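You operate a simulated robot arm through the tools that you are given. There is no shell and no other tool.

You run a simulated robot arm. Do the job below in one go: nothing can be reset, and whatever is moved stays where it is left.

TASK
Warm the gold bearing at 80 and slide it on to the steel shaft while its dot is green.
Fine: leave the dial at 80 and switch the hot plate off.

Only the result counts: the job must be done as asked and must still hold three seconds after the hand-in. Knocking over, shifting, dropping, spilling or breaking anything else fails it.

THE ROBOT
A 6-joint arm with a two-finger parallel gripper, fixed in place. Base frame: the origin is on the floor under the middle of its stand, x ahead of it, y to its left, z up; the work surface is at about z = 0.88. Units: m, rad, N and s.
With the tool pointing down near the work surface it reaches from about 0.28 to 0.68 m from the base axis. Its first joint turns from -2.897 to 2.897 rad. Payload 1.57 kg.
The tool frame sits at the grasp point between the pads (the TCP): z along the fingers, y along the line on which they close. The tips reach 0.03 m beyond it. Largest opening 0.11 m; finger width 0.024, thickness 0.012; the body of the gripper, 0.048 by 0.112 m, starts 0.078 m behind the TCP.
Orientation is that of the tool frame in the base frame, as [roll, pitch, yaw] about the fixed x, y, z axes, in that order (R = Rz(yaw) Ry(pitch) Rx(roll)). With the fingers straight down and closing along the base's y, the tool's x points along the base's -x, its y along +y and its z along -z.

THE INTERFACE
- The arm moves only by the tool nudge_tool. Its argument "deltas" is a list of rows, each a list of 7 numbers: the turn, a rotation vector about the base's x, y, z in units of 4 degrees (1.0 is 4 degrees), then the shift along the base's x, y, z in units of 40 mm (1.0 is 40 mm), then the closure, from 0 (fully open) to 1 (shut). In form: [[rx, ry, rz, dx, dy, dz, claw], ...]. A call has 1 to 20 rows; each row shifts and turns the commanded pose from where the row before left it. A call with a number of a shift or a turn outside -1 to 1 is refused whole. Each row takes 0.2 s and may step no farther than 0.05 m and 0.15 rad from the row before; otherwise, or with a gripper value out of range, the whole call is refused. A pose out of reach is approached as far as the arm can. The call stops where the force on the tool passes 90 N (or 10 N more than at its start, if that is more) or the arm is blocked; 0.2 s more then pass. The fingers move at their own pace (about 0.108 m/s each) and stop on an object; they squeeze with about 39 N. The grip force told is the motor's: it shows also when the fingers shut on nothing. Time passes only in rows, and 0.2 s behind the last, so rows that do not move let the fingers close. It gives the time, the measured TCP pose, the force on the tool (base axes), the opening and the grip force at its end, in the units of the frame above (readings bear some noise), with the torque about the TCP (base axes, N m) and any sound that the robot's microphone picked up.
- Cameras (640 x 400 px; columns grow to the right, rows downward): "scene" is fixed at [0.4036, -0.5025, 1.6583]; the picture's right is [0.98, -0.19, 0.00], its down [-0.15, -0.79, -0.60] and it looks along [0.11, 0.59, -0.80] (base axes); focal length 334 px, centre (320, 200). "wrist" rides on the gripper at [0.07, 0.016, -0.141] in the tool frame; the picture's right is [-0.23, 0.97, 0.00], its down [-0.86, -0.20, -0.48] and it looks along [-0.47, -0.11, 0.88] (tool axes); focal length 222 px, centre (320, 200). There is no depth. A picture from a camera that has moved, and an enlarged one, comes with that camera's place and axes in the base frame and with its lens. The place of the scene camera against the robot may be out by one fixed shift of up to 0.025 m in any direction.
- grab_frame(camera): a new picture of that camera. No time passes.
- raise_lower(by): moves the trunk up (or, below 0, down) by that many m; the arm rides with it, the base frame stays. It gives what a move gives, with no picture.
- zoom(camera, box): a new picture of the part [left, top, right, bottom] of that camera's present view, enlarged. No time passes.
- finish_job(): hands the job in; it is judged then, once.

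Places have to be worked out from the pictures, the camera data and where the tool is seen. Open the gripper and draw the arm clear of the work before you hand the job in, unless the task says otherwise.

The tools are called after ">>>" as name(argument=value, ...) on one line, values as JSON. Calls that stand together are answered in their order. nudge_tool: Moves the arm, as the interface text tells. Its arguments: {"type":"object","properties":{"deltas":{"type":"array","items":{"type":"array","items":{"type":"number"}}}},"required":["deltas"]} The other tools are called the same way: raise_lower (by) moves the trunk up or down; grab_frame (camera) takes a picture; zoom (camera, box) takes an enlarged picture of a part of a camera's view; finish_job () hands the job in.

At the start:

```text
clock: 0.0
position: [0.5163, -0.1684, 1.2629]
ee_rot: [-3.141, 0.0, 3.141]
force: [-0.7, -0.5, 0.8]
moment: [0.01, -0.01, 0.0]
finger_gap: 0.1098
gripper_force: 0.0
trunk travel left (down, up): [-0.275, 0.315]
```

scene: 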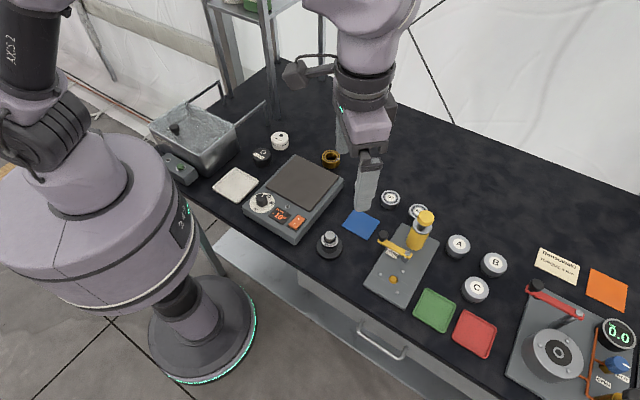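
wrist: 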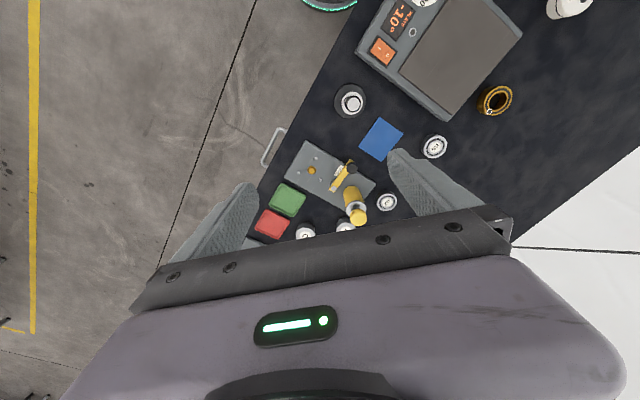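

I start by enlarging the hot plate, the gold bearing and the shaft in both views to work out where they are.

>>> zoom(camera="scene", box=[200, 110, 400, 270])

>>> zoom(camera="wrist", box=[320, 0, 560, 150])

>>> zoom(camera="scene", box=[300, 180, 500, 340])

```text
2.50 times, centred on (300, 190) of scene
camera zoom: at [0.4036, -0.5025, 1.6583], right [0.98, -0.19, 0.0], down [-0.15, -0.79, -0.6], along [0.11, 0.59, -0.8], focal length 834 px, centre (370, 225)
```

zoom: 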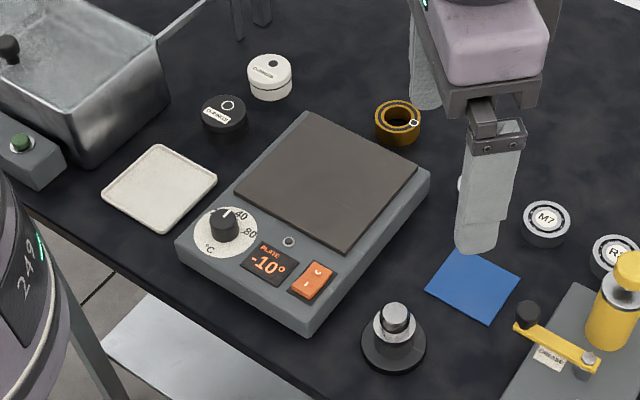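

```text
2.67 times, centred on (440, 75) of wrist
camera zoom: at [0.4461, -0.1513, 1.4047], right [0.23, 0.97, 0.0], down [0.86, -0.2, 0.48], along [0.47, -0.11, -0.88], focal length 592 px, centre (0, 533)
```

zoom: 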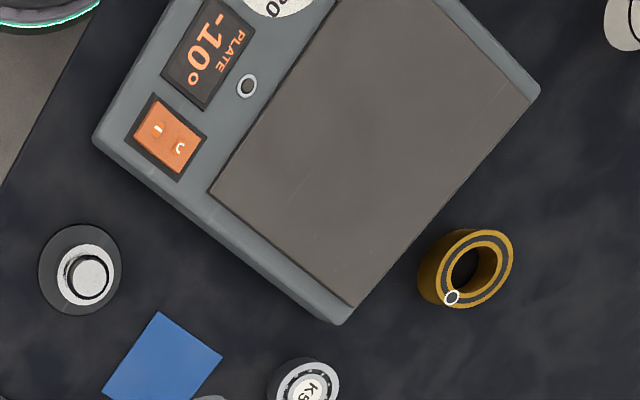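

```text
2.50 times, centred on (400, 260) of scene
camera zoom: at [0.4036, -0.5025, 1.6583], right [0.98, -0.19, 0.0], down [-0.15, -0.79, -0.6], along [0.11, 0.59, -0.8], focal length 834 px, centre (120, 50)
```

zoom: 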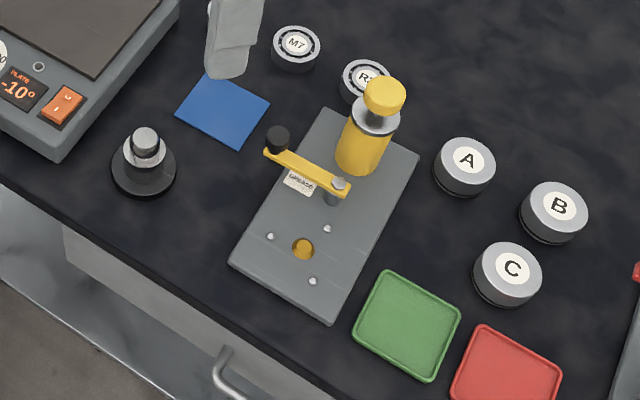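

Both views agree on a rough layout: bearing near (0.57, 0.19), shaft near (0.50, -0.10), switch near (0.43, -0.03), dial near (0.37, 0.05). I zoom in further on the dial, display, switch, bearing dot and shaft.

>>> zoom(camera="scene", box=[240, 180, 320, 245])

>>> zoom(camera="scene", box=[310, 140, 350, 175])

>>> zoom(camera="scene", box=[305, 220, 355, 265])

>>> zoom(camera="wrist", box=[350, 0, 450, 70])

```text
6.15 times, centred on (280, 212) of scene
camera zoom: at [0.4036, -0.5025, 1.6583], right [0.98, -0.19, 0.0], down [-0.15, -0.79, -0.6], along [0.11, 0.59, -0.8], focal length 2052 px, centre (566, 123)
```

zoom: 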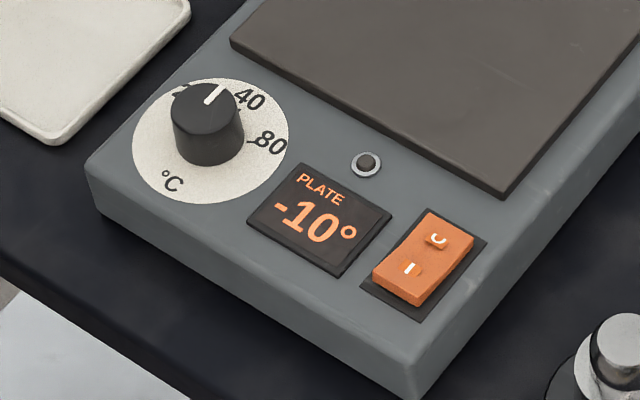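

```text
11.43 times, centred on (330, 158) of scene
camera zoom: at [0.4036, -0.5025, 1.6583], right [0.98, -0.19, 0.0], down [-0.15, -0.79, -0.6], along [0.11, 0.59, -0.8], focal length 3811 px, centre (206, 686)
```

zoom: 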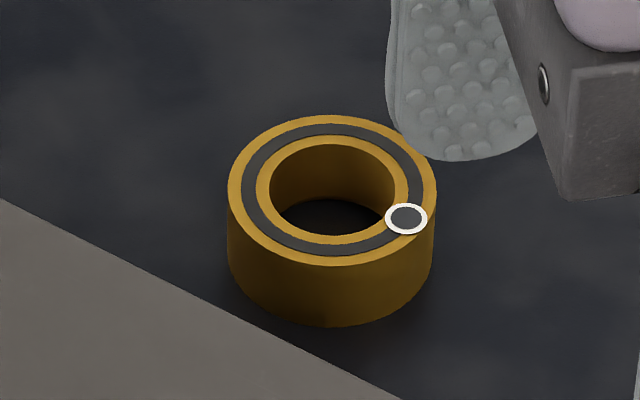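

```text
8.89 times, centred on (330, 242) of scene
camera zoom: at [0.4036, -0.5025, 1.6583], right [0.98, -0.19, 0.0], down [-0.15, -0.79, -0.6], along [0.11, 0.59, -0.8], focal length 2964 px, centre (231, -178)
```

zoom: 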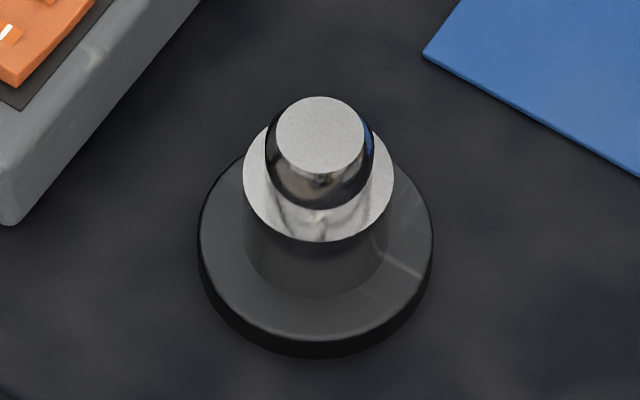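

```text
5.71 times, centred on (400, 35) of wrist
camera zoom: at [0.4461, -0.1513, 1.4047], right [0.23, 0.97, 0.0], down [0.86, -0.2, 0.48], along [0.47, -0.11, -0.88], focal length 1269 px, centre (-137, 1143)
```

zoom: 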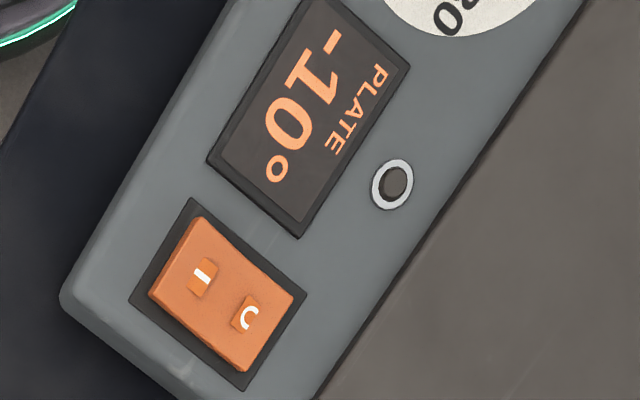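

The gripper is clear of everything, so I move above the hot plate's control panel to see the dial, display and switch from above.

>>> nudge_tool(deltas=[[0, 0, 0, -0.414, 0.679, -0.571, 0], [0, 0, 0, -0.414, 0.679, -0.571, 0], [0, 0, 0, -0.414, 0.679, -0.571, 0], [0, 0, 0, -0.414, 0.679, -0.571, 0], [0, 0, 0, -0.414, 0.679, -0.571, 0], [0, 0, 0, -0.414, 0.679, -0.571, 0], [0, 0, 0, -0.414, 0.679, -0.571, 0], [0, 0, 0, 0, 0, 0, 0]])

>>> grab_frame(camera="wrist")

>>> grab_frame(camera="scene")

```text
clock: 1.8
position: [0.4008, 0.0251, 1.1043]
ee_rot: [3.141, -0.001, 3.141]
force: [-0.3, -0.3, -0.7]
moment: [0.0, -0.02, 0.0]
finger_gap: 0.1099
gripper_force: 0.2
trunk travel left (down, up): [-0.275, 0.315]
```

```text
taken
camera wrist: at [0.3307, 0.0419, 1.2451], right [0.23, 0.97, 0.0], down [0.86, -0.2, 0.48], along [0.47, -0.11, -0.88], focal length 222 px, centre (320, 200)
```

wrist: 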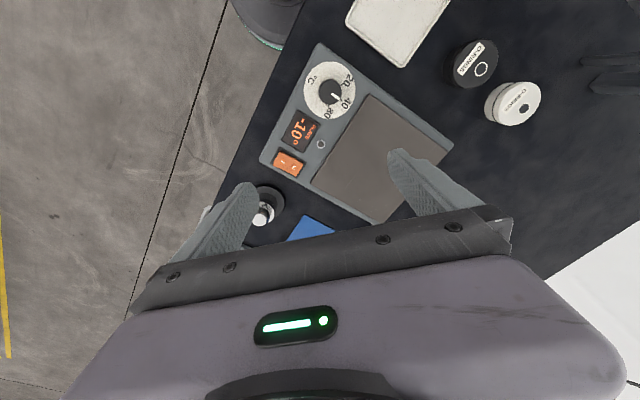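

```text
taken
```

scene: 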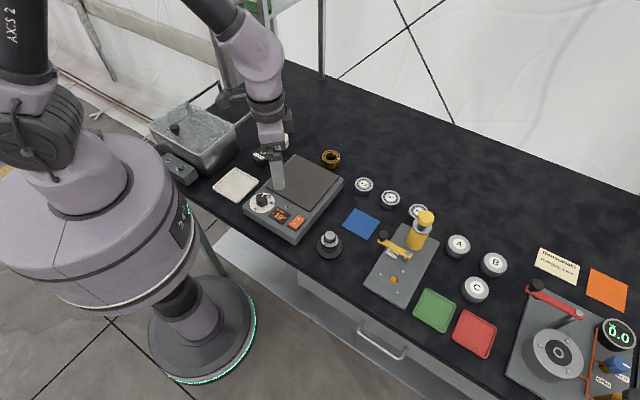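

The dial, display and switch are now in view; I enlarge the wrist picture for precise geometry of the dial marks, switch, plate and shaft.

>>> zoom(camera="wrist", box=[260, 40, 380, 115])

>>> zoom(camera="wrist", box=[240, 40, 470, 230])

>>> zoom(camera="wrist", box=[265, 110, 345, 185])

```text
5.33 times, centred on (320, 78) of wrist
camera zoom: at [0.3307, 0.0419, 1.2451], right [0.23, 0.97, 0.0], down [0.86, -0.2, 0.48], along [0.47, -0.11, -0.88], focal length 1185 px, centre (320, 853)
```

zoom: 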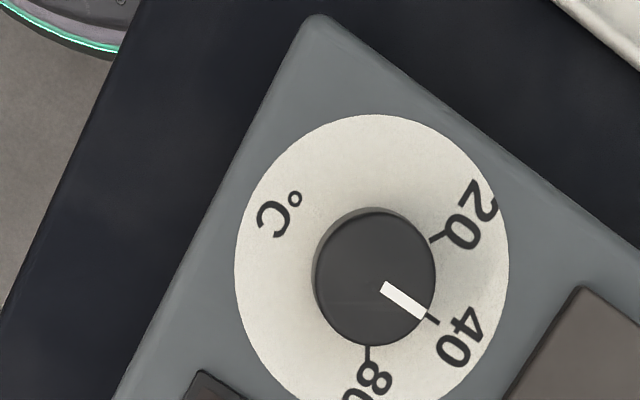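

```text
2.11 times, centred on (355, 135) of wrist
camera zoom: at [0.3307, 0.0419, 1.2451], right [0.23, 0.97, 0.0], down [0.86, -0.2, 0.48], along [0.47, -0.11, -0.88], focal length 468 px, centre (246, 337)
```

zoom: 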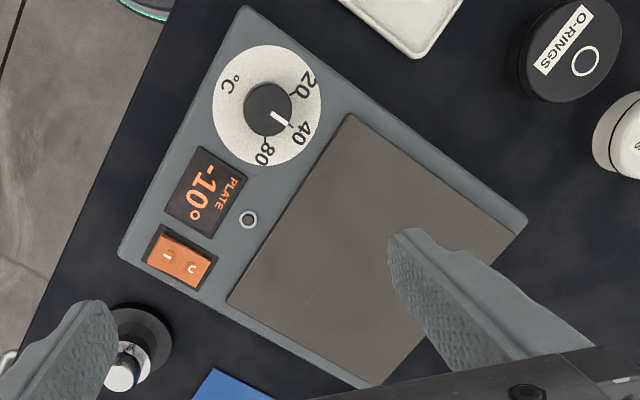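

```text
5.33 times, centred on (305, 148) of wrist
camera zoom: at [0.3307, 0.0419, 1.2451], right [0.23, 0.97, 0.0], down [0.86, -0.2, 0.48], along [0.47, -0.11, -0.88], focal length 1185 px, centre (400, 480)
```

zoom: 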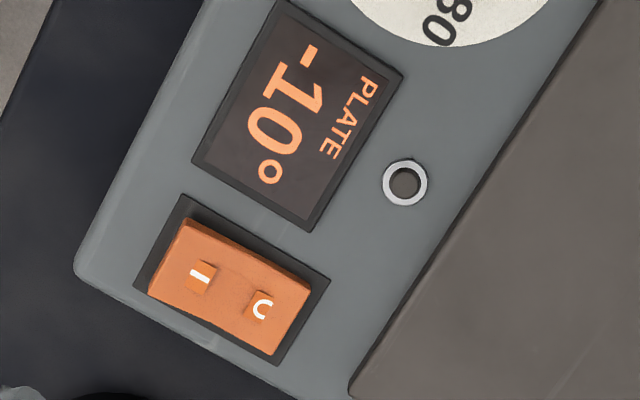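

The pointer stands at 40; triangulating the two wrist views puts the panel at about z = 0.92, the knob axis near (0.3475, 0.051) with its top near z = 0.943, and 80 lies about 58° clockwise from above. I move over the knob with the fingers half closed, pre-turned by +30°.

>>> nudge_tool(deltas=[[0, 0, 0.9375, -0.1666, 0.0794, -0.2625, 0.45], [0, 0, 0.9375, -0.1666, 0.0794, -0.2625, 0.45], [0, 0, 0.9375, -0.1666, 0.0794, -0.2625, 0.45], [0, 0, 0.9375, -0.1666, 0.0794, -0.2625, 0.45], [0, 0, 0.9375, -0.1666, 0.0794, -0.2625, 0.45], [0, 0, 0.9375, -0.1666, 0.0794, -0.2625, 0.45], [0, 0, 0.9375, -0.1666, 0.0794, -0.2625, 0.45], [0, 0, 0.9375, -0.1666, 0.0794, -0.2625, 0.45], [0, 0, 0, 0, 0, 0, 0.45]])

>>> grab_frame(camera="wrist")

>>> zoom(camera="scene", box=[230, 150, 350, 245])

```text
clock: 3.8
position: [0.3471, 0.0478, 1.0195]
ee_rot: [3.141, 0.0, -2.618]
force: [-0.3, -0.7, 0.0]
moment: [0.01, 0.02, -0.01]
finger_gap: 0.0608
gripper_force: 0.1
trunk travel left (down, up): [-0.275, 0.315]
```

```text
taken
camera wrist: at [0.2781, 0.0261, 1.1612], right [-0.29, 0.96, 0.0], down [0.84, 0.26, 0.48], along [0.46, 0.14, -0.88], focal length 222 px, centre (320, 200)
```

wrist: 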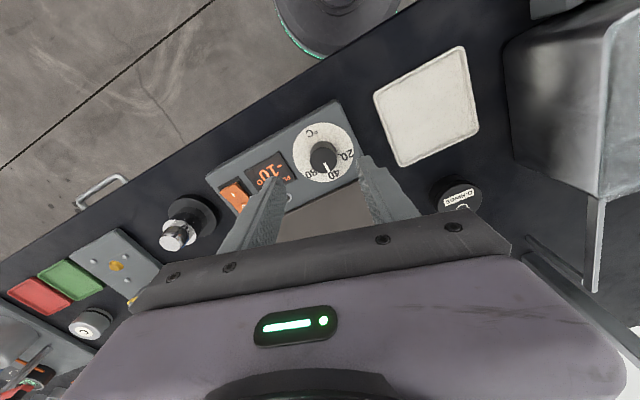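

```text
4.21 times, centred on (290, 198) of scene
camera zoom: at [0.4036, -0.5025, 1.6583], right [0.98, -0.19, 0.0], down [-0.15, -0.79, -0.6], along [0.11, 0.59, -0.8], focal length 1404 px, centre (446, 210)
```

zoom: 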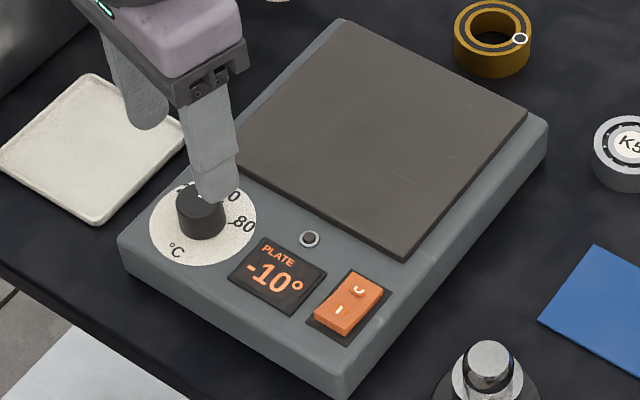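

The tool reads about (0.347, 0.0475); I enlarge the wrist view to check how the knob lies relative to the fingers.

>>> zoom(camera="wrist", box=[270, 110, 380, 190])

```text
5.00 times, centred on (325, 150) of wrist
camera zoom: at [0.2781, 0.0261, 1.1612], right [-0.29, 0.96, 0.0], down [0.84, 0.26, 0.48], along [0.46, 0.14, -0.88], focal length 1111 px, centre (295, 450)
```

zoom: 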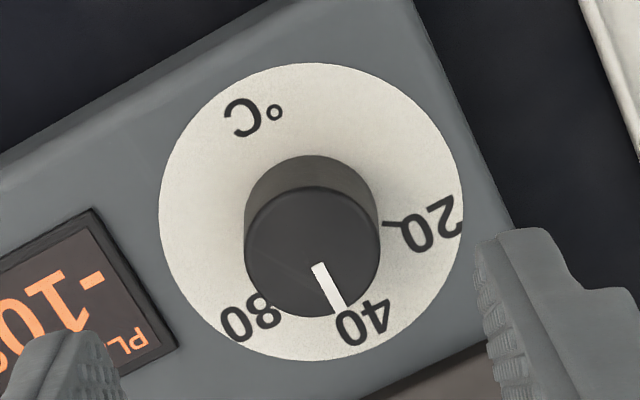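

The knob sits 3.5 mm in +y from the tool axis, top at about z = 0.945 and panel at about 0.917. I correct, descend to TCP z ≈ 0.955 and close on the knob.

>>> nudge_tool(deltas=[[0, 0, 0, 0, 0.0219, -0.406, 0.45], [0, 0, 0, 0, 0.0219, -0.406, 0.45], [0, 0, 0, 0, 0.0219, -0.406, 0.45], [0, 0, 0, 0, 0.0219, -0.406, 0.45], [0, 0, 0, 0, 0, 0, 0.45], [0, 0, 0, 0, 0, 0, 1], [0, 0, 0, 0, 0, 0, 1], [0, 0, 0, 0, 0, 0, 1]])

>>> zoom(camera="scene", box=[230, 150, 350, 245])

>>> grab_frame(camera="wrist")

```text
clock: 5.6
position: [0.3473, 0.05, 0.9555]
ee_rot: [-3.141, 0.001, -2.618]
force: [0.9, -2.0, -2.1]
moment: [0.1, -0.3, 0.01]
finger_gap: 0.029
gripper_force: 39.1
trunk travel left (down, up): [-0.275, 0.315]
```

```text
4.21 times, centred on (290, 198) of scene
camera zoom: at [0.4036, -0.5025, 1.6583], right [0.98, -0.19, 0.0], down [-0.15, -0.79, -0.6], along [0.11, 0.59, -0.8], focal length 1404 px, centre (446, 210)
```

zoom: 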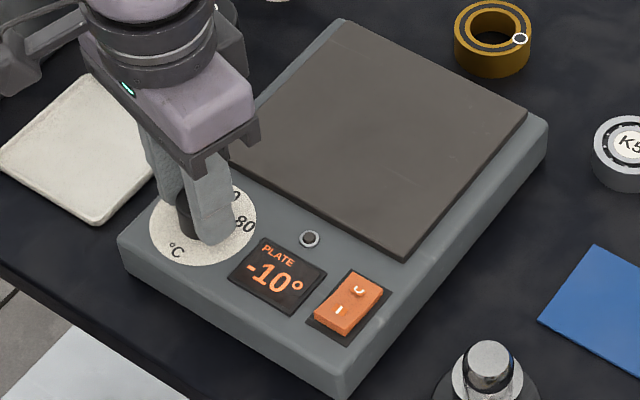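

```text
taken
camera wrist: at [0.278, 0.0294, 1.0972], right [-0.29, 0.96, 0.0], down [0.84, 0.25, 0.48], along [0.46, 0.14, -0.88], focal length 222 px, centre (320, 200)
```

wrist: 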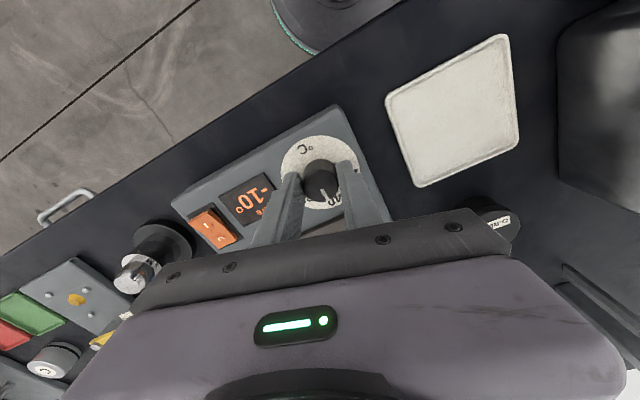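

The knob is gripped (0.029 m across) with small side forces. I turn it clockwise by 56° and look at the pointer.

>>> nudge_tool(deltas=[[0, 0, -1, 0, 0, 0, 1], [0, 0, -1, 0, 0, 0, 1], [0, 0, -1, 0, 0, 0, 1], [0, 0, -1, 0, 0, 0, 1], [0, 0, -1, 0, 0, 0, 1], [0, 0, -1, 0, 0, 0, 1], [0, 0, -1, 0, 0, 0, 1], [0, 0, -1, 0, 0, 0, 1], [0, 0, -1, 0, 0, 0, 1], [0, 0, -1, 0, 0, 0, 1], [0, 0, -1, 0, 0, 0, 1], [0, 0, -1, 0, 0, 0, 1], [0, 0, -1, 0, 0, 0, 1], [0, 0, -1, 0, 0, 0, 1], [0, 0, 0, 0, 0, 0, 1]])

>>> zoom(camera="wrist", box=[260, 110, 380, 190])

>>> zoom(camera="scene", box=[230, 170, 320, 235])

```text
clock: 8.8
position: [0.3462, 0.0519, 0.9547]
ee_rot: [3.139, 0.001, 2.688]
force: [14.8, -3.7, 31.6]
moment: [-0.13, -0.57, 0.02]
finger_gap: 0.0291
gripper_force: 38.9
trunk travel left (down, up): [-0.275, 0.315]
```

```text
5.00 times, centred on (320, 150) of wrist
camera zoom: at [0.2904, 0.097, 1.0964], right [0.63, 0.78, 0.0], down [0.68, -0.56, 0.48], along [0.37, -0.3, -0.88], focal length 1111 px, centre (320, 450)
```

zoom: 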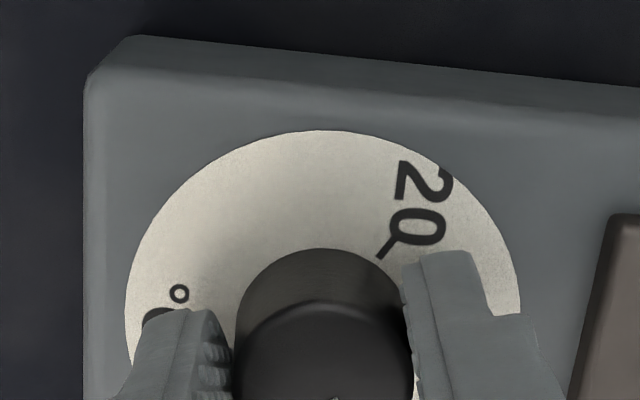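

```text
6.15 times, centred on (275, 202) of scene
camera zoom: at [0.4036, -0.5025, 1.6583], right [0.98, -0.19, 0.0], down [-0.15, -0.79, -0.6], along [0.11, 0.59, -0.8], focal length 2052 px, centre (597, 185)
```

zoom: 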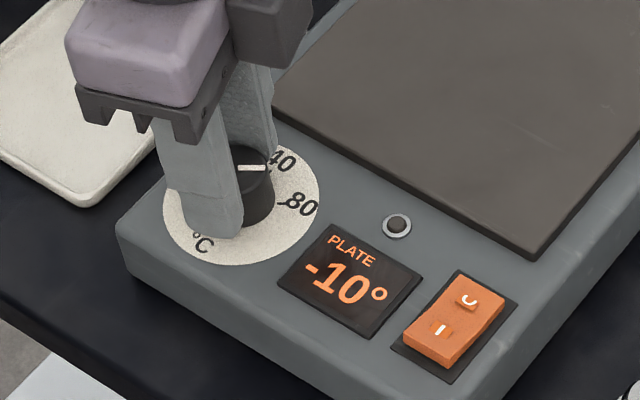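

The pointer turned with the gripper and now seems to point near 80. I release, lift straight up, and return to the overhead viewpoint to check the pointer against the 80 tick.

>>> nudge_tool(deltas=[[0, 0, 0, 0, 0, 0, 0.45], [0, 0, 0, 0, 0, 0, 0.45], [0, 0, 0, 0, 0, 0.5, 0.45], [0, 0, 0, 0, 0, 1, 0.45], [0, 0, 0.9, 0.2, -0.1, 0.6, 0.45], [0, 0, 0.9, 0.2, -0.1, 0.6, 0.45], [0, 0, 0.9, 0.2, -0.1, 0.6, 0.45], [0, 0, 0.9, 0.2, -0.1, 0.45, 0.45], [0, 0, 0.9, 0.2, -0.1, 0, 0.45], [0, 0, 0.9, 0.2, -0.1, 0, 0.45], [0, 0, 0.9, 0.1, -0.05, 0, 0.45], [0, 0, 0, 0, 0, 0, 0.45]])

>>> zoom(camera="wrist", box=[260, 40, 380, 115])

>>> zoom(camera="scene", box=[230, 170, 320, 235])

```text
clock: 11.4
position: [0.3969, 0.0252, 1.1054]
ee_rot: [3.14, 0.0, 3.128]
force: [0.3, -0.8, 0.3]
moment: [-0.01, 0.0, -0.01]
finger_gap: 0.0605
gripper_force: 0.1
trunk travel left (down, up): [-0.275, 0.315]
```

```text
5.33 times, centred on (320, 78) of wrist
camera zoom: at [0.3282, 0.0429, 1.2456], right [0.24, 0.97, 0.0], down [0.85, -0.21, 0.48], along [0.46, -0.11, -0.88], focal length 1185 px, centre (320, 853)
```

zoom: 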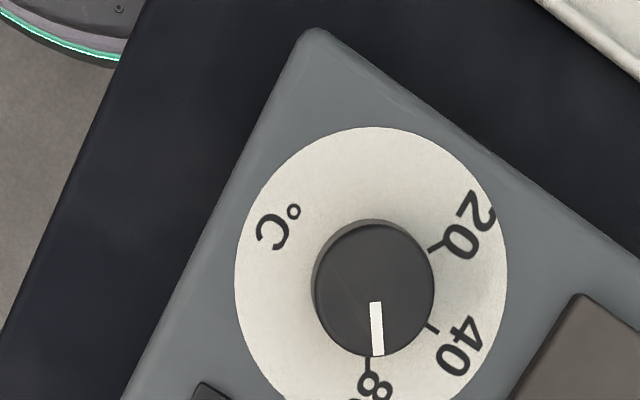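

```text
6.15 times, centred on (275, 202) of scene
camera zoom: at [0.4036, -0.5025, 1.6583], right [0.98, -0.19, 0.0], down [-0.15, -0.79, -0.6], along [0.11, 0.59, -0.8], focal length 2052 px, centre (597, 185)
```

zoom: 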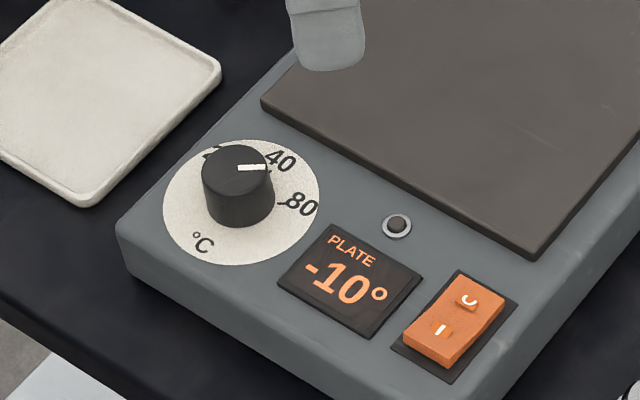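

The pointer looks very close to the 80 tick; I enlarge more tightly to measure the remaining angle.

>>> zoom(camera="wrist", box=[310, 75, 360, 120])

>>> zoom(camera="scene", box=[250, 185, 285, 215])

```text
8.89 times, centred on (335, 98) of wrist
camera zoom: at [0.3282, 0.0429, 1.2456], right [0.24, 0.97, 0.0], down [0.85, -0.21, 0.48], along [0.46, -0.11, -0.88], focal length 1974 px, centre (187, 1111)
```

zoom: 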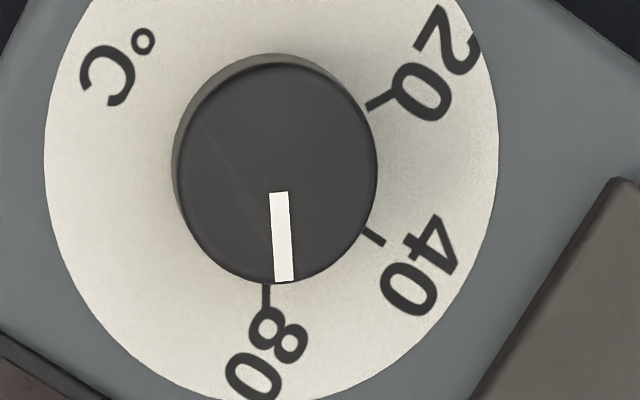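

```text
13.33 times, centred on (268, 200) of scene
camera zoom: at [0.4036, -0.5025, 1.6583], right [0.98, -0.19, 0.0], down [-0.15, -0.79, -0.6], along [0.11, 0.59, -0.8], focal length 4447 px, centre (1020, 200)
```

zoom: 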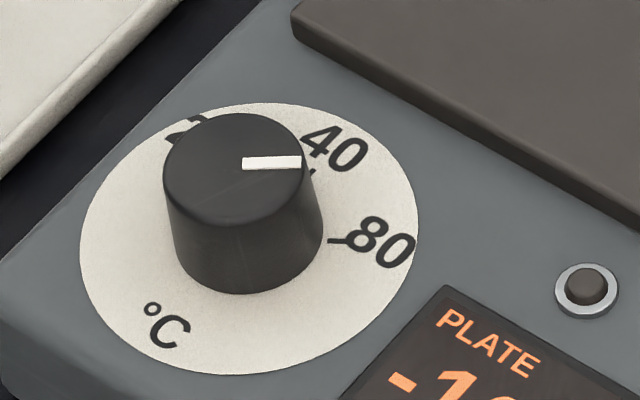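

Line fits through the ticks give 80 at about -13° and the pointer at about -9°, so roughly 3.5° more clockwise is needed. I go back over the knob for a fine correction.

>>> nudge_tool(deltas=[[0, 0, 0, -0.3156, 0.154, -0.53, 0.45], [0, 0, 0, -0.3156, 0.154, -0.53, 0.45], [0, 0, 0, -0.3156, 0.154, -0.53, 0.45], [0, 0, 0, -0.3156, 0.154, -0.53, 0.45], [0, 0, 0, 0, 0, 0, 0.45]])

>>> zoom(camera="wrist", box=[270, 110, 380, 190])

```text
clock: 12.6
position: [0.3488, 0.0498, 1.0188]
ee_rot: [-3.14, -0.001, 3.129]
force: [-0.3, 0.8, -0.7]
moment: [-0.04, -0.01, 0.02]
finger_gap: 0.0605
gripper_force: 0.0
trunk travel left (down, up): [-0.275, 0.315]
```

```text
5.00 times, centred on (325, 150) of wrist
camera zoom: at [0.2788, 0.0666, 1.1611], right [0.24, 0.97, 0.0], down [0.85, -0.21, 0.48], along [0.46, -0.12, -0.88], focal length 1111 px, centre (295, 450)
```

zoom: 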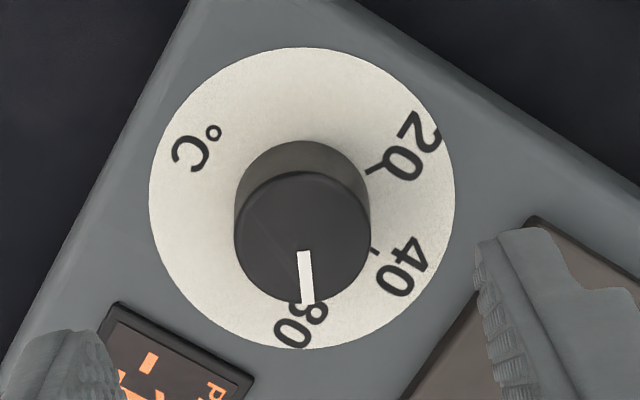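

The tool axis is within about 1.5 mm of the knob axis. I descend, grip, turn 3.6° clockwise, release and lift to the overhead viewpoint again.

>>> nudge_tool(deltas=[[0, 0, 0, -0.008, 0.008, -0.406, 0.45], [0, 0, 0, -0.008, 0.008, -0.406, 0.45], [0, 0, 0, -0.008, 0.008, -0.406, 0.45], [0, 0, 0, -0.008, 0.008, -0.406, 0.45], [0, 0, 0, 0, 0, 0, 0.45], [0, 0, 0, 0, 0, 0, 1], [0, 0, 0, 0, 0, 0, 1], [0, 0, 0, 0, 0, 0, 1], [0, 0, -0.45, 0, 0, 0, 1], [0, 0, -0.45, 0, 0, 0, 1], [0, 0, 0, 0, 0, 0, 1], [0, 0, 0, 0, 0, 0, 1]])

>>> nudge_tool(deltas=[[0, 0, 0, 0, 0, 0, 0.45], [0, 0, 0, 0, 0, 0, 0.45], [0, 0, 0, 0, 0, 0.5, 0.45], [0, 0, 0, 0, 0, 1, 0.45], [0, 0, 0.4, 0.25, -0.12, 0.6, 0.45], [0, 0, 0.4, 0.25, -0.12, 0.6, 0.45], [0, 0, 0, 0.25, -0.12, 0.6, 0.45], [0, 0, 0, 0.25, -0.12, 0.45, 0.45], [0, 0, 0, 0.25, -0.12, 0, 0.45], [0, 0, 0, 0, 0, 0, 0.45]])

>>> zoom(camera="wrist", box=[310, 75, 360, 120])

>>> zoom(camera="scene", box=[250, 185, 285, 215])

```text
clock: 15.2
position: [0.3466, 0.0514, 0.9562]
ee_rot: [3.139, 0.003, 3.066]
force: [6.4, -5.0, 27.5]
moment: [-0.11, 0.33, 0.04]
finger_gap: 0.0289
gripper_force: 38.4
trunk travel left (down, up): [-0.275, 0.315]
```

```text
clock: 17.4
position: [0.3972, 0.0292, 1.1048]
ee_rot: [-3.141, 0.0, 3.121]
force: [-0.1, -0.3, -0.6]
moment: [0.01, 0.02, -0.02]
finger_gap: 0.0605
gripper_force: 0.1
trunk travel left (down, up): [-0.275, 0.315]
```

```text
8.89 times, centred on (335, 98) of wrist
camera zoom: at [0.3281, 0.0468, 1.2471], right [0.25, 0.97, 0.0], down [0.85, -0.22, 0.48], along [0.46, -0.12, -0.88], focal length 1974 px, centre (187, 1111)
```

zoom: 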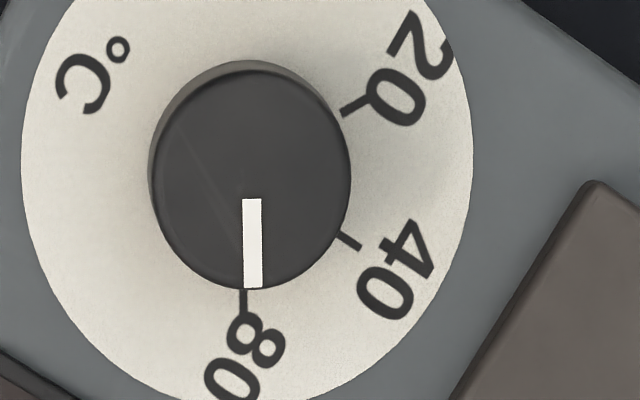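

```text
13.33 times, centred on (268, 200) of scene
camera zoom: at [0.4036, -0.5025, 1.6583], right [0.98, -0.19, 0.0], down [-0.15, -0.79, -0.6], along [0.11, 0.59, -0.8], focal length 4447 px, centre (1020, 200)
```

zoom: 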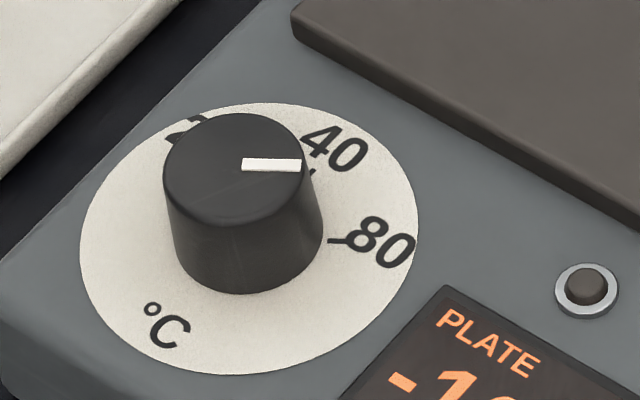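

The pointer and the 80 tick now agree to within about 1-2°, so the dial is set. I move over the gold bearing with the gripper partly open and look down at it.

>>> nudge_tool(deltas=[[0, 0, 0.05, 0.717, 0.6875, 0, 0.2], [0, 0, 0.05, 0.717, 0.6875, 0, 0.2], [0, 0, 0.05, 0.717, 0.6875, 0, 0.2], [0, 0, 0.05, 0.717, 0.6875, 0, 0.2], [0, 0, 0.05, 0.717, 0.6875, 0, 0.2], [0, 0, 0.05, 0.717, 0.6875, 0, 0.2], [0, 0, 0, 0, 0, -0.8, 0.2], [0, 0, 0, 0, 0, -0.8, 0.2], [0, 0, 0, 0, 0, 0, 0.2]])

>>> grab_frame(camera="wrist")

>>> zoom(camera="wrist", box=[260, 80, 400, 180])

```text
clock: 19.4
position: [0.5711, 0.1939, 1.0411]
ee_rot: [-3.141, -0.001, -3.141]
force: [0.1, 0.2, 0.6]
moment: [0.02, 0.01, -0.01]
finger_gap: 0.088
gripper_force: 0.0
trunk travel left (down, up): [-0.275, 0.315]
```

```text
taken
camera wrist: at [0.5007, 0.2096, 1.183], right [0.23, 0.97, 0.0], down [0.85, -0.2, 0.48], along [0.47, -0.11, -0.88], focal length 222 px, centre (320, 200)
```

wrist: 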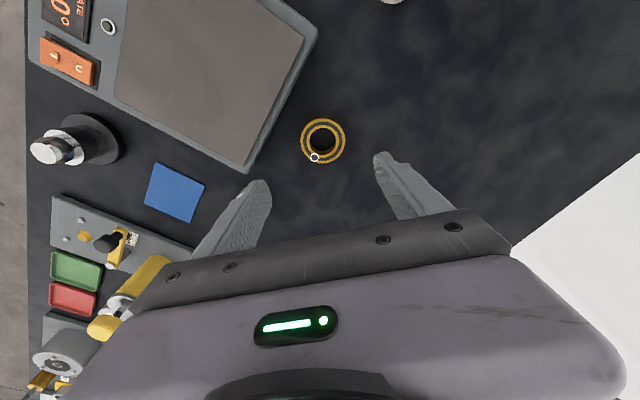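

```text
4.00 times, centred on (330, 130) of wrist
camera zoom: at [0.5007, 0.2096, 1.183], right [0.23, 0.97, 0.0], down [0.85, -0.2, 0.48], along [0.47, -0.11, -0.88], focal length 888 px, centre (280, 480)
```

zoom: 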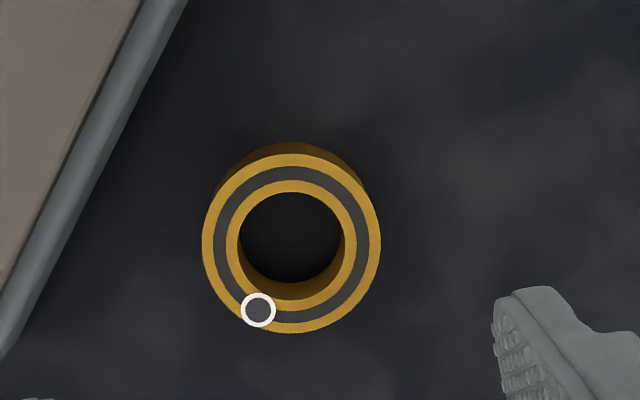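

The bearing is measured at about (0.567, 0.1975), 0.055 m across and about 0.027 m tall, with a clear gap to the hot plate. I correct by a few millimetres and descend to TCP z ≈ 0.916 without closing yet.

>>> nudge_tool(deltas=[[0, 0, 0, -0.019, 0.025, -0.7875, 0.2], [0, 0, 0, -0.019, 0.025, -0.7875, 0.2], [0, 0, 0, -0.019, 0.025, -0.7875, 0.2], [0, 0, 0, -0.019, 0.025, -0.7875, 0.2], [0, 0, 0, 0, 0, 0, 0.2]])

>>> zoom(camera="wrist", box=[240, 100, 420, 220])

>>> zoom(camera="scene", box=[290, 110, 390, 185])

```text
clock: 20.6
position: [0.5669, 0.196, 0.914]
ee_rot: [3.141, 0.0, 3.142]
force: [0.2, 0.3, 0.7]
moment: [0.01, 0.02, -0.01]
finger_gap: 0.0881
gripper_force: 0.0
trunk travel left (down, up): [-0.275, 0.315]
```

```text
3.33 times, centred on (330, 160) of wrist
camera zoom: at [0.4975, 0.2123, 1.0565], right [0.23, 0.97, 0.0], down [0.85, -0.2, 0.48], along [0.47, -0.11, -0.88], focal length 740 px, centre (287, 333)
```

zoom: 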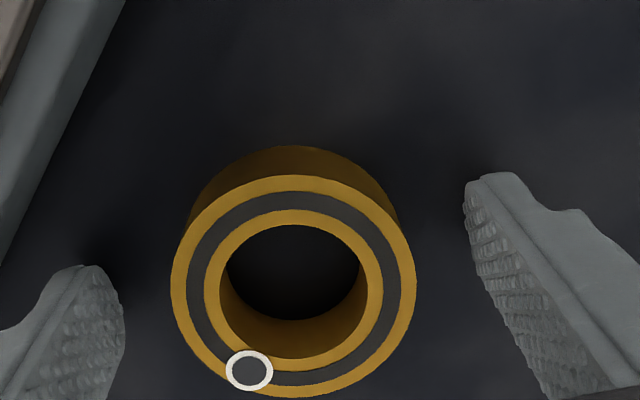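

```text
5.33 times, centred on (340, 148) of scene
camera zoom: at [0.4036, -0.5025, 1.6583], right [0.98, -0.19, 0.0], down [-0.15, -0.79, -0.6], along [0.11, 0.59, -0.8], focal length 1779 px, centre (213, 480)
```

zoom: 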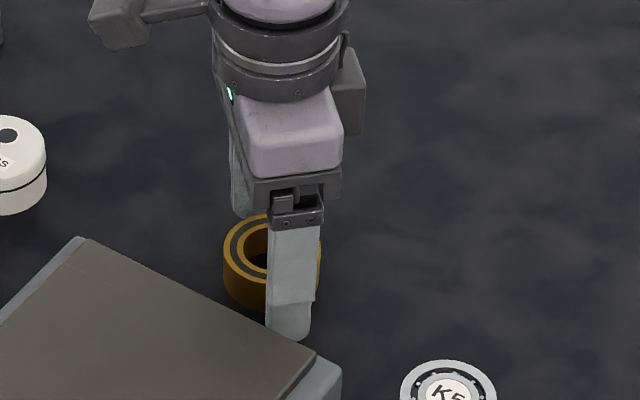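

Centred within 2 mm with the tips about 5 mm above the table. I make a tiny correction, close on the bearing and check the grip.

>>> nudge_tool(deltas=[[0, 0, 0, -0.03, 0.025, 0.02, 0.2], [0, 0, 0, 0, 0, 0, 1], [0, 0, 0, 0, 0, 0, 1], [0, 0, 0, 0, 0, 0, 1]])

>>> zoom(camera="wrist", box=[240, 100, 420, 220])

```text
clock: 21.6
position: [0.5656, 0.1972, 0.9153]
ee_rot: [-3.141, -0.002, 3.141]
force: [0.0, 0.1, -0.5]
moment: [0.03, 0.03, 0.02]
finger_gap: 0.0544
gripper_force: 39.0
trunk travel left (down, up): [-0.275, 0.315]
```

```text
3.33 times, centred on (330, 160) of wrist
camera zoom: at [0.4954, 0.2137, 1.057], right [0.23, 0.97, 0.0], down [0.86, -0.2, 0.48], along [0.47, -0.11, -0.88], focal length 740 px, centre (287, 333)
```

zoom: 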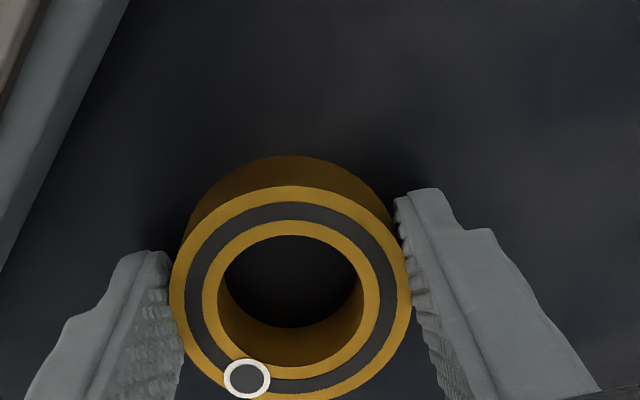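

The bearing is held firmly (0.0544 m). I lift it, carry it over the centre of the heating surface at about (0.466, 0.098) and stop a few millimetres above it.

>>> nudge_tool(deltas=[[0, 0, 0, 0, 0, 0.4, 1], [0, 0, 0, 0, 0, 0.8, 1], [0, 0, 0, 0, 0, 0.8, 1], [0, 0, 0, 0, 0, 0.55, 1], [0, 0, 0, -0.624, -0.623, 0, 1], [0, 0, 0, -0.624, -0.623, 0, 1], [0, 0, 0, -0.624, -0.623, 0, 1], [0, 0, 0, -0.624, -0.623, 0, 1], [0, 0, 0, 0, 0, -0.6, 1], [0, 0, 0, 0, 0, -0.6, 1], [0, 0, 0, 0, 0, 0, 1]])

>>> grab_frame(camera="wrist")

>>> zoom(camera="scene", box=[230, 120, 360, 245])

```text
clock: 24.0
position: [0.4636, 0.0975, 0.9711]
ee_rot: [3.141, 0.001, 3.141]
force: [0.8, -0.4, -1.4]
moment: [-0.05, 0.01, 0.01]
finger_gap: 0.0542
gripper_force: 39.5
trunk travel left (down, up): [-0.275, 0.315]
```

```text
taken
camera wrist: at [0.3939, 0.114, 1.1124], right [0.23, 0.97, 0.0], down [0.86, -0.2, 0.48], along [0.47, -0.11, -0.88], focal length 222 px, centre (320, 200)
```

wrist: 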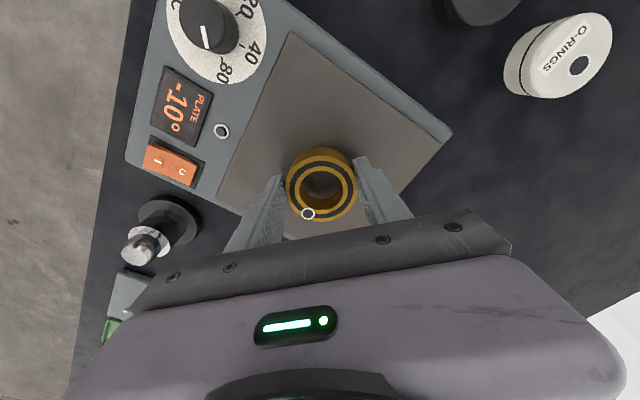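

```text
3.20 times, centred on (295, 182) of scene
camera zoom: at [0.4036, -0.5025, 1.6583], right [0.98, -0.19, 0.0], down [-0.15, -0.79, -0.6], along [0.11, 0.59, -0.8], focal length 1067 px, centre (400, 256)
```

zoom: 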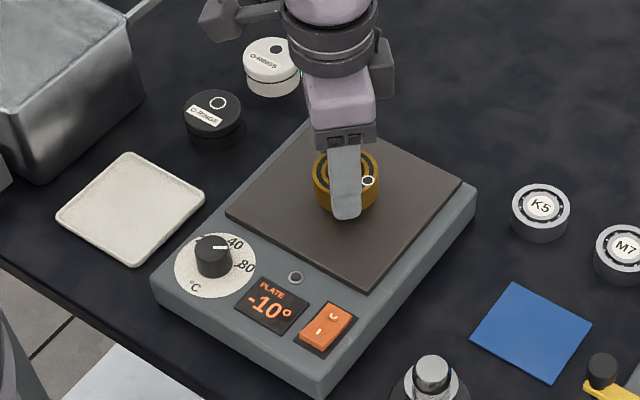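

The bearing hangs over the middle of the heating surface. I lower it gently in small steps while watching the vertical force.

>>> nudge_tool(deltas=[[0, 0, 0, 0, 0, -0.1, 1], [0, 0, 0, 0, 0, -0.1, 1], [0, 0, 0, 0, 0, 0, 1]])

>>> nudge_tool(deltas=[[0, 0, 0, 0, 0, -0.05, 1], [0, 0, 0, 0, 0, 0, 1]])

>>> zoom(camera="scene", box=[280, 140, 350, 200])

```text
clock: 24.8
position: [0.4635, 0.0979, 0.9639]
ee_rot: [-3.142, 0.0, -3.14]
force: [1.0, 0.8, -1.3]
moment: [0.03, -0.02, 0.0]
finger_gap: 0.0541
gripper_force: 39.0
trunk travel left (down, up): [-0.275, 0.315]
```

```text
clock: 25.4
position: [0.4635, 0.0989, 0.962]
ee_rot: [3.14, 0.004, 3.141]
force: [0.5, -3.7, 25.1]
moment: [-0.34, 0.28, 0.22]
finger_gap: 0.0543
gripper_force: 38.8
trunk travel left (down, up): [-0.275, 0.315]
```

```text
6.67 times, centred on (315, 170) of scene
camera zoom: at [0.4036, -0.5025, 1.6583], right [0.98, -0.19, 0.0], down [-0.15, -0.79, -0.6], along [0.11, 0.59, -0.8], focal length 2223 px, centre (353, 400)
```

zoom: 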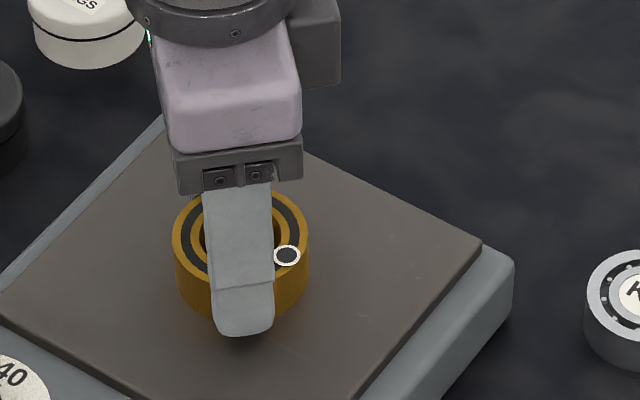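

Contact is confirmed at 25 N (TCP z ≈ 0.962, so the heating surface is at about z = 0.927). I release the bearing, lift straight up, and check that it stays put.

>>> nudge_tool(deltas=[[0, 0, 0, 0, 0, 0.02, 1], [0, 0, 0, 0, 0, 0, 0.2], [0, 0, 0, 0, 0, 0, 0.2], [0, 0, 0, 0, 0, 0.4, 0.2], [0, 0, 0, 0, 0, 0.8, 0.2], [0, 0, 0, 0, 0, 0.8, 0.2], [0, 0, 0, 0, 0, 0.5, 0.2], [0, 0, 0, 0, 0, 0, 0.2]])

>>> zoom(camera="wrist", box=[240, 70, 420, 190])

>>> zoom(camera="scene", box=[240, 130, 360, 245])

```text
clock: 27.2
position: [0.4651, 0.0987, 1.0618]
ee_rot: [-3.141, 0.003, 3.14]
force: [0.5, -0.4, 0.2]
moment: [-0.02, 0.01, -0.01]
finger_gap: 0.0876
gripper_force: 0.0
trunk travel left (down, up): [-0.275, 0.315]
```

```text
3.33 times, centred on (330, 130) of wrist
camera zoom: at [0.3944, 0.1148, 1.2032], right [0.23, 0.97, 0.0], down [0.86, -0.2, 0.48], along [0.47, -0.11, -0.88], focal length 740 px, centre (287, 433)
```

zoom: 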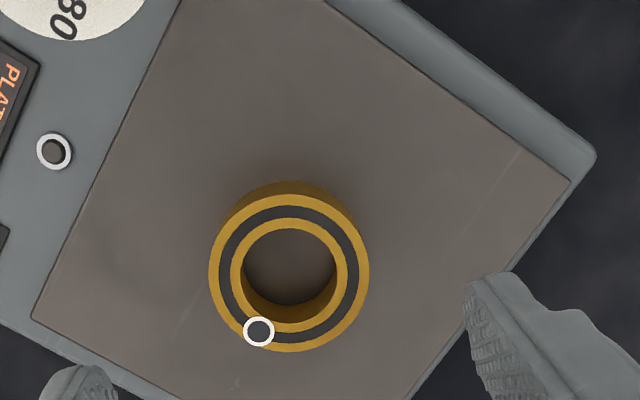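

```text
3.48 times, centred on (300, 188) of scene
camera zoom: at [0.4036, -0.5025, 1.6583], right [0.98, -0.19, 0.0], down [-0.15, -0.79, -0.6], along [0.11, 0.59, -0.8], focal length 1160 px, centre (390, 244)
```

zoom: 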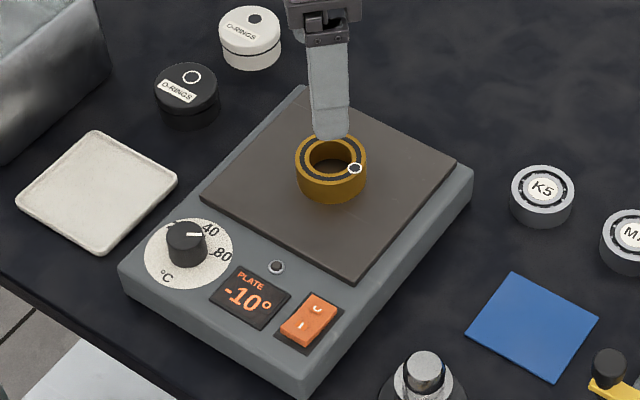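

The bearing stands at about (0.466, 0.0985) on the plate. I now go to the switch: turned by -45° so the fingers line up with the rocker, with one finger above its "I" end.

>>> nudge_tool(deltas=[[0, 0, -0.9375, -0.1438, -0.3427, -0.104, 0.45], [0, 0, -0.9375, -0.1438, -0.3427, -0.104, 0.45], [0, 0, -0.9375, -0.1438, -0.3427, -0.104, 0.45], [0, 0, -0.9375, -0.1438, -0.3427, -0.104, 0.45], [0, 0, -0.9375, -0.1438, -0.3427, -0.104, 0.45], [0, 0, -0.9375, -0.1438, -0.3427, -0.104, 0.45], [0, 0, -0.9375, -0.1438, -0.3427, -0.104, 0.45], [0, 0, -0.9375, -0.1438, -0.3427, -0.104, 0.45], [0, 0, -0.9375, -0.1438, -0.3427, -0.104, 0.45], [0, 0, -0.9375, -0.1438, -0.3427, -0.104, 0.45], [0, 0, -0.9375, -0.1438, -0.3427, -0.104, 0.45], [0, 0, -0.9375, -0.1438, -0.3427, -0.104, 0.45], [0, 0, 0, 0, 0, 0, 0.45]])

>>> zoom(camera="wrist", box=[240, 80, 440, 220])

>>> zoom(camera="scene", box=[240, 160, 340, 245])

```text
clock: 30.0
position: [0.3944, -0.0655, 1.0102]
ee_rot: [3.142, 0.0, 2.356]
force: [0.0, -0.7, 0.5]
moment: [0.01, -0.02, -0.01]
finger_gap: 0.0605
gripper_force: 0.1
trunk travel left (down, up): [-0.275, 0.315]
```

```text
2.86 times, centred on (340, 150) of wrist
camera zoom: at [0.356, -0.0046, 1.1521], right [0.85, 0.53, 0.0], down [0.46, -0.75, 0.48], along [0.25, -0.41, -0.88], focal length 635 px, centre (263, 343)
```

zoom: 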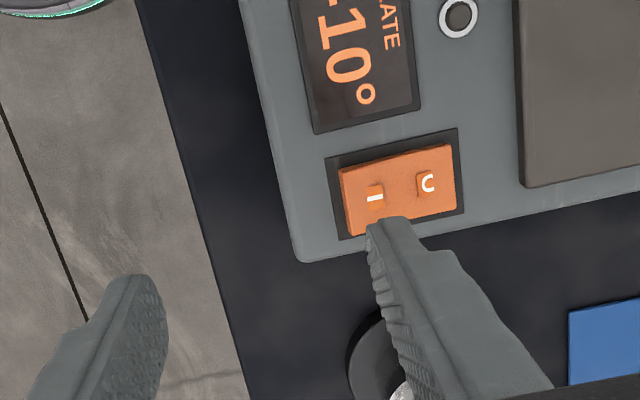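

```text
4.71 times, centred on (290, 202) of scene
camera zoom: at [0.4036, -0.5025, 1.6583], right [0.98, -0.19, 0.0], down [-0.15, -0.79, -0.6], along [0.11, 0.59, -0.8], focal length 1569 px, centre (461, 188)
```

zoom: 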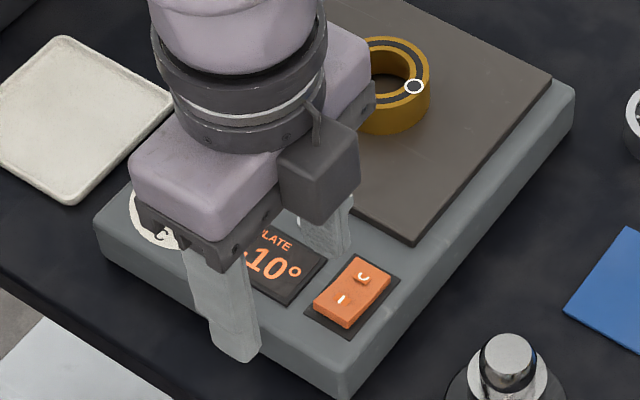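

The switch centre comes out at (0.430, -0.031) again, so the pressing finger is about 13 mm towards the "I" end. I descend to just above it, then press in small steps.

>>> nudge_tool(deltas=[[0, 0, 0, 0, 0, -0.5, 0.45], [0, 0, 0, 0, 0, -0.5, 0.45], [0, 0, 0, 0, 0, -0.1, 0.45], [0, 0, 0, 0, 0, 0, 0.45]])

>>> zoom(camera="scene", box=[260, 190, 330, 245])

>>> nudge_tool(deltas=[[0, 0, 0, 0, 0, -0.05, 0.45], [0, 0, 0, 0, 0, -0.05, 0.45], [0, 0, 0, 0, 0, 0, 0.45]])

```text
clock: 31.0
position: [0.3947, -0.0655, 0.9661]
ee_rot: [3.14, 0.001, 2.357]
force: [-0.4, -0.6, 0.6]
moment: [0.04, -0.01, -0.01]
finger_gap: 0.0606
gripper_force: 0.1
trunk travel left (down, up): [-0.275, 0.315]
```

```text
7.27 times, centred on (295, 218) of scene
camera zoom: at [0.4036, -0.5025, 1.6583], right [0.98, -0.19, 0.0], down [-0.15, -0.79, -0.6], along [0.11, 0.59, -0.8], focal length 2425 px, centre (502, 73)
```

zoom: 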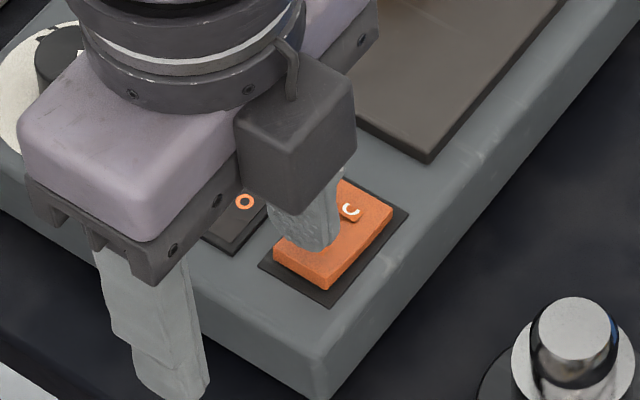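

```text
clock: 31.8
position: [0.3955, -0.0659, 0.9621]
ee_rot: [3.141, 0.0, 2.356]
force: [-0.5, -0.7, 0.2]
moment: [0.0, 0.0, -0.02]
finger_gap: 0.0605
gripper_force: 0.1
trunk travel left (down, up): [-0.275, 0.315]
```

Still no contact with the tip at z ≈ 0.932, so I keep pressing down in small steps.

>>> nudge_tool(deltas=[[0, 0, 0, 0, 0, -0.05, 0.45], [0, 0, 0, 0, 0, 0, 0.45]])

>>> nudge_tool(deltas=[[0, 0, 0, 0, 0, -0.05, 0.45], [0, 0, 0, 0, 0, 0, 0.45]])

>>> zoom(camera="scene", box=[260, 190, 330, 245])

```text
clock: 32.4
position: [0.3946, -0.0663, 0.9593]
ee_rot: [3.141, 0.0, 2.356]
force: [0.3, -0.1, 0.3]
moment: [0.01, -0.02, -0.02]
finger_gap: 0.0603
gripper_force: 0.1
trunk travel left (down, up): [-0.275, 0.315]
```

```text
clock: 33.0
position: [0.394, -0.0661, 0.9569]
ee_rot: [-3.141, 0.001, 2.355]
force: [0.4, -0.4, 0.4]
moment: [0.03, -0.02, 0.03]
finger_gap: 0.0603
gripper_force: 0.0
trunk travel left (down, up): [-0.275, 0.315]
```

```text
7.27 times, centred on (295, 218) of scene
camera zoom: at [0.4036, -0.5025, 1.6583], right [0.98, -0.19, 0.0], down [-0.15, -0.79, -0.6], along [0.11, 0.59, -0.8], focal length 2425 px, centre (502, 73)
```

zoom: 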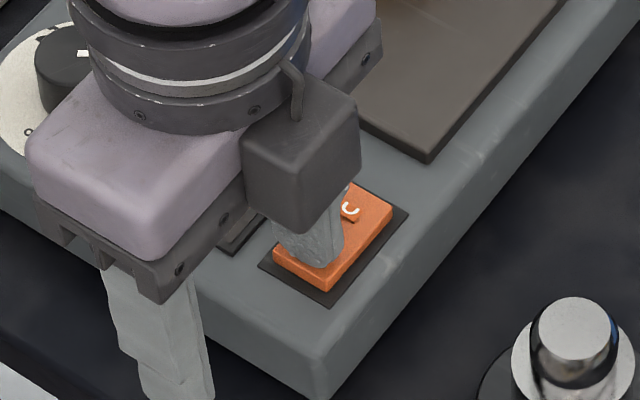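

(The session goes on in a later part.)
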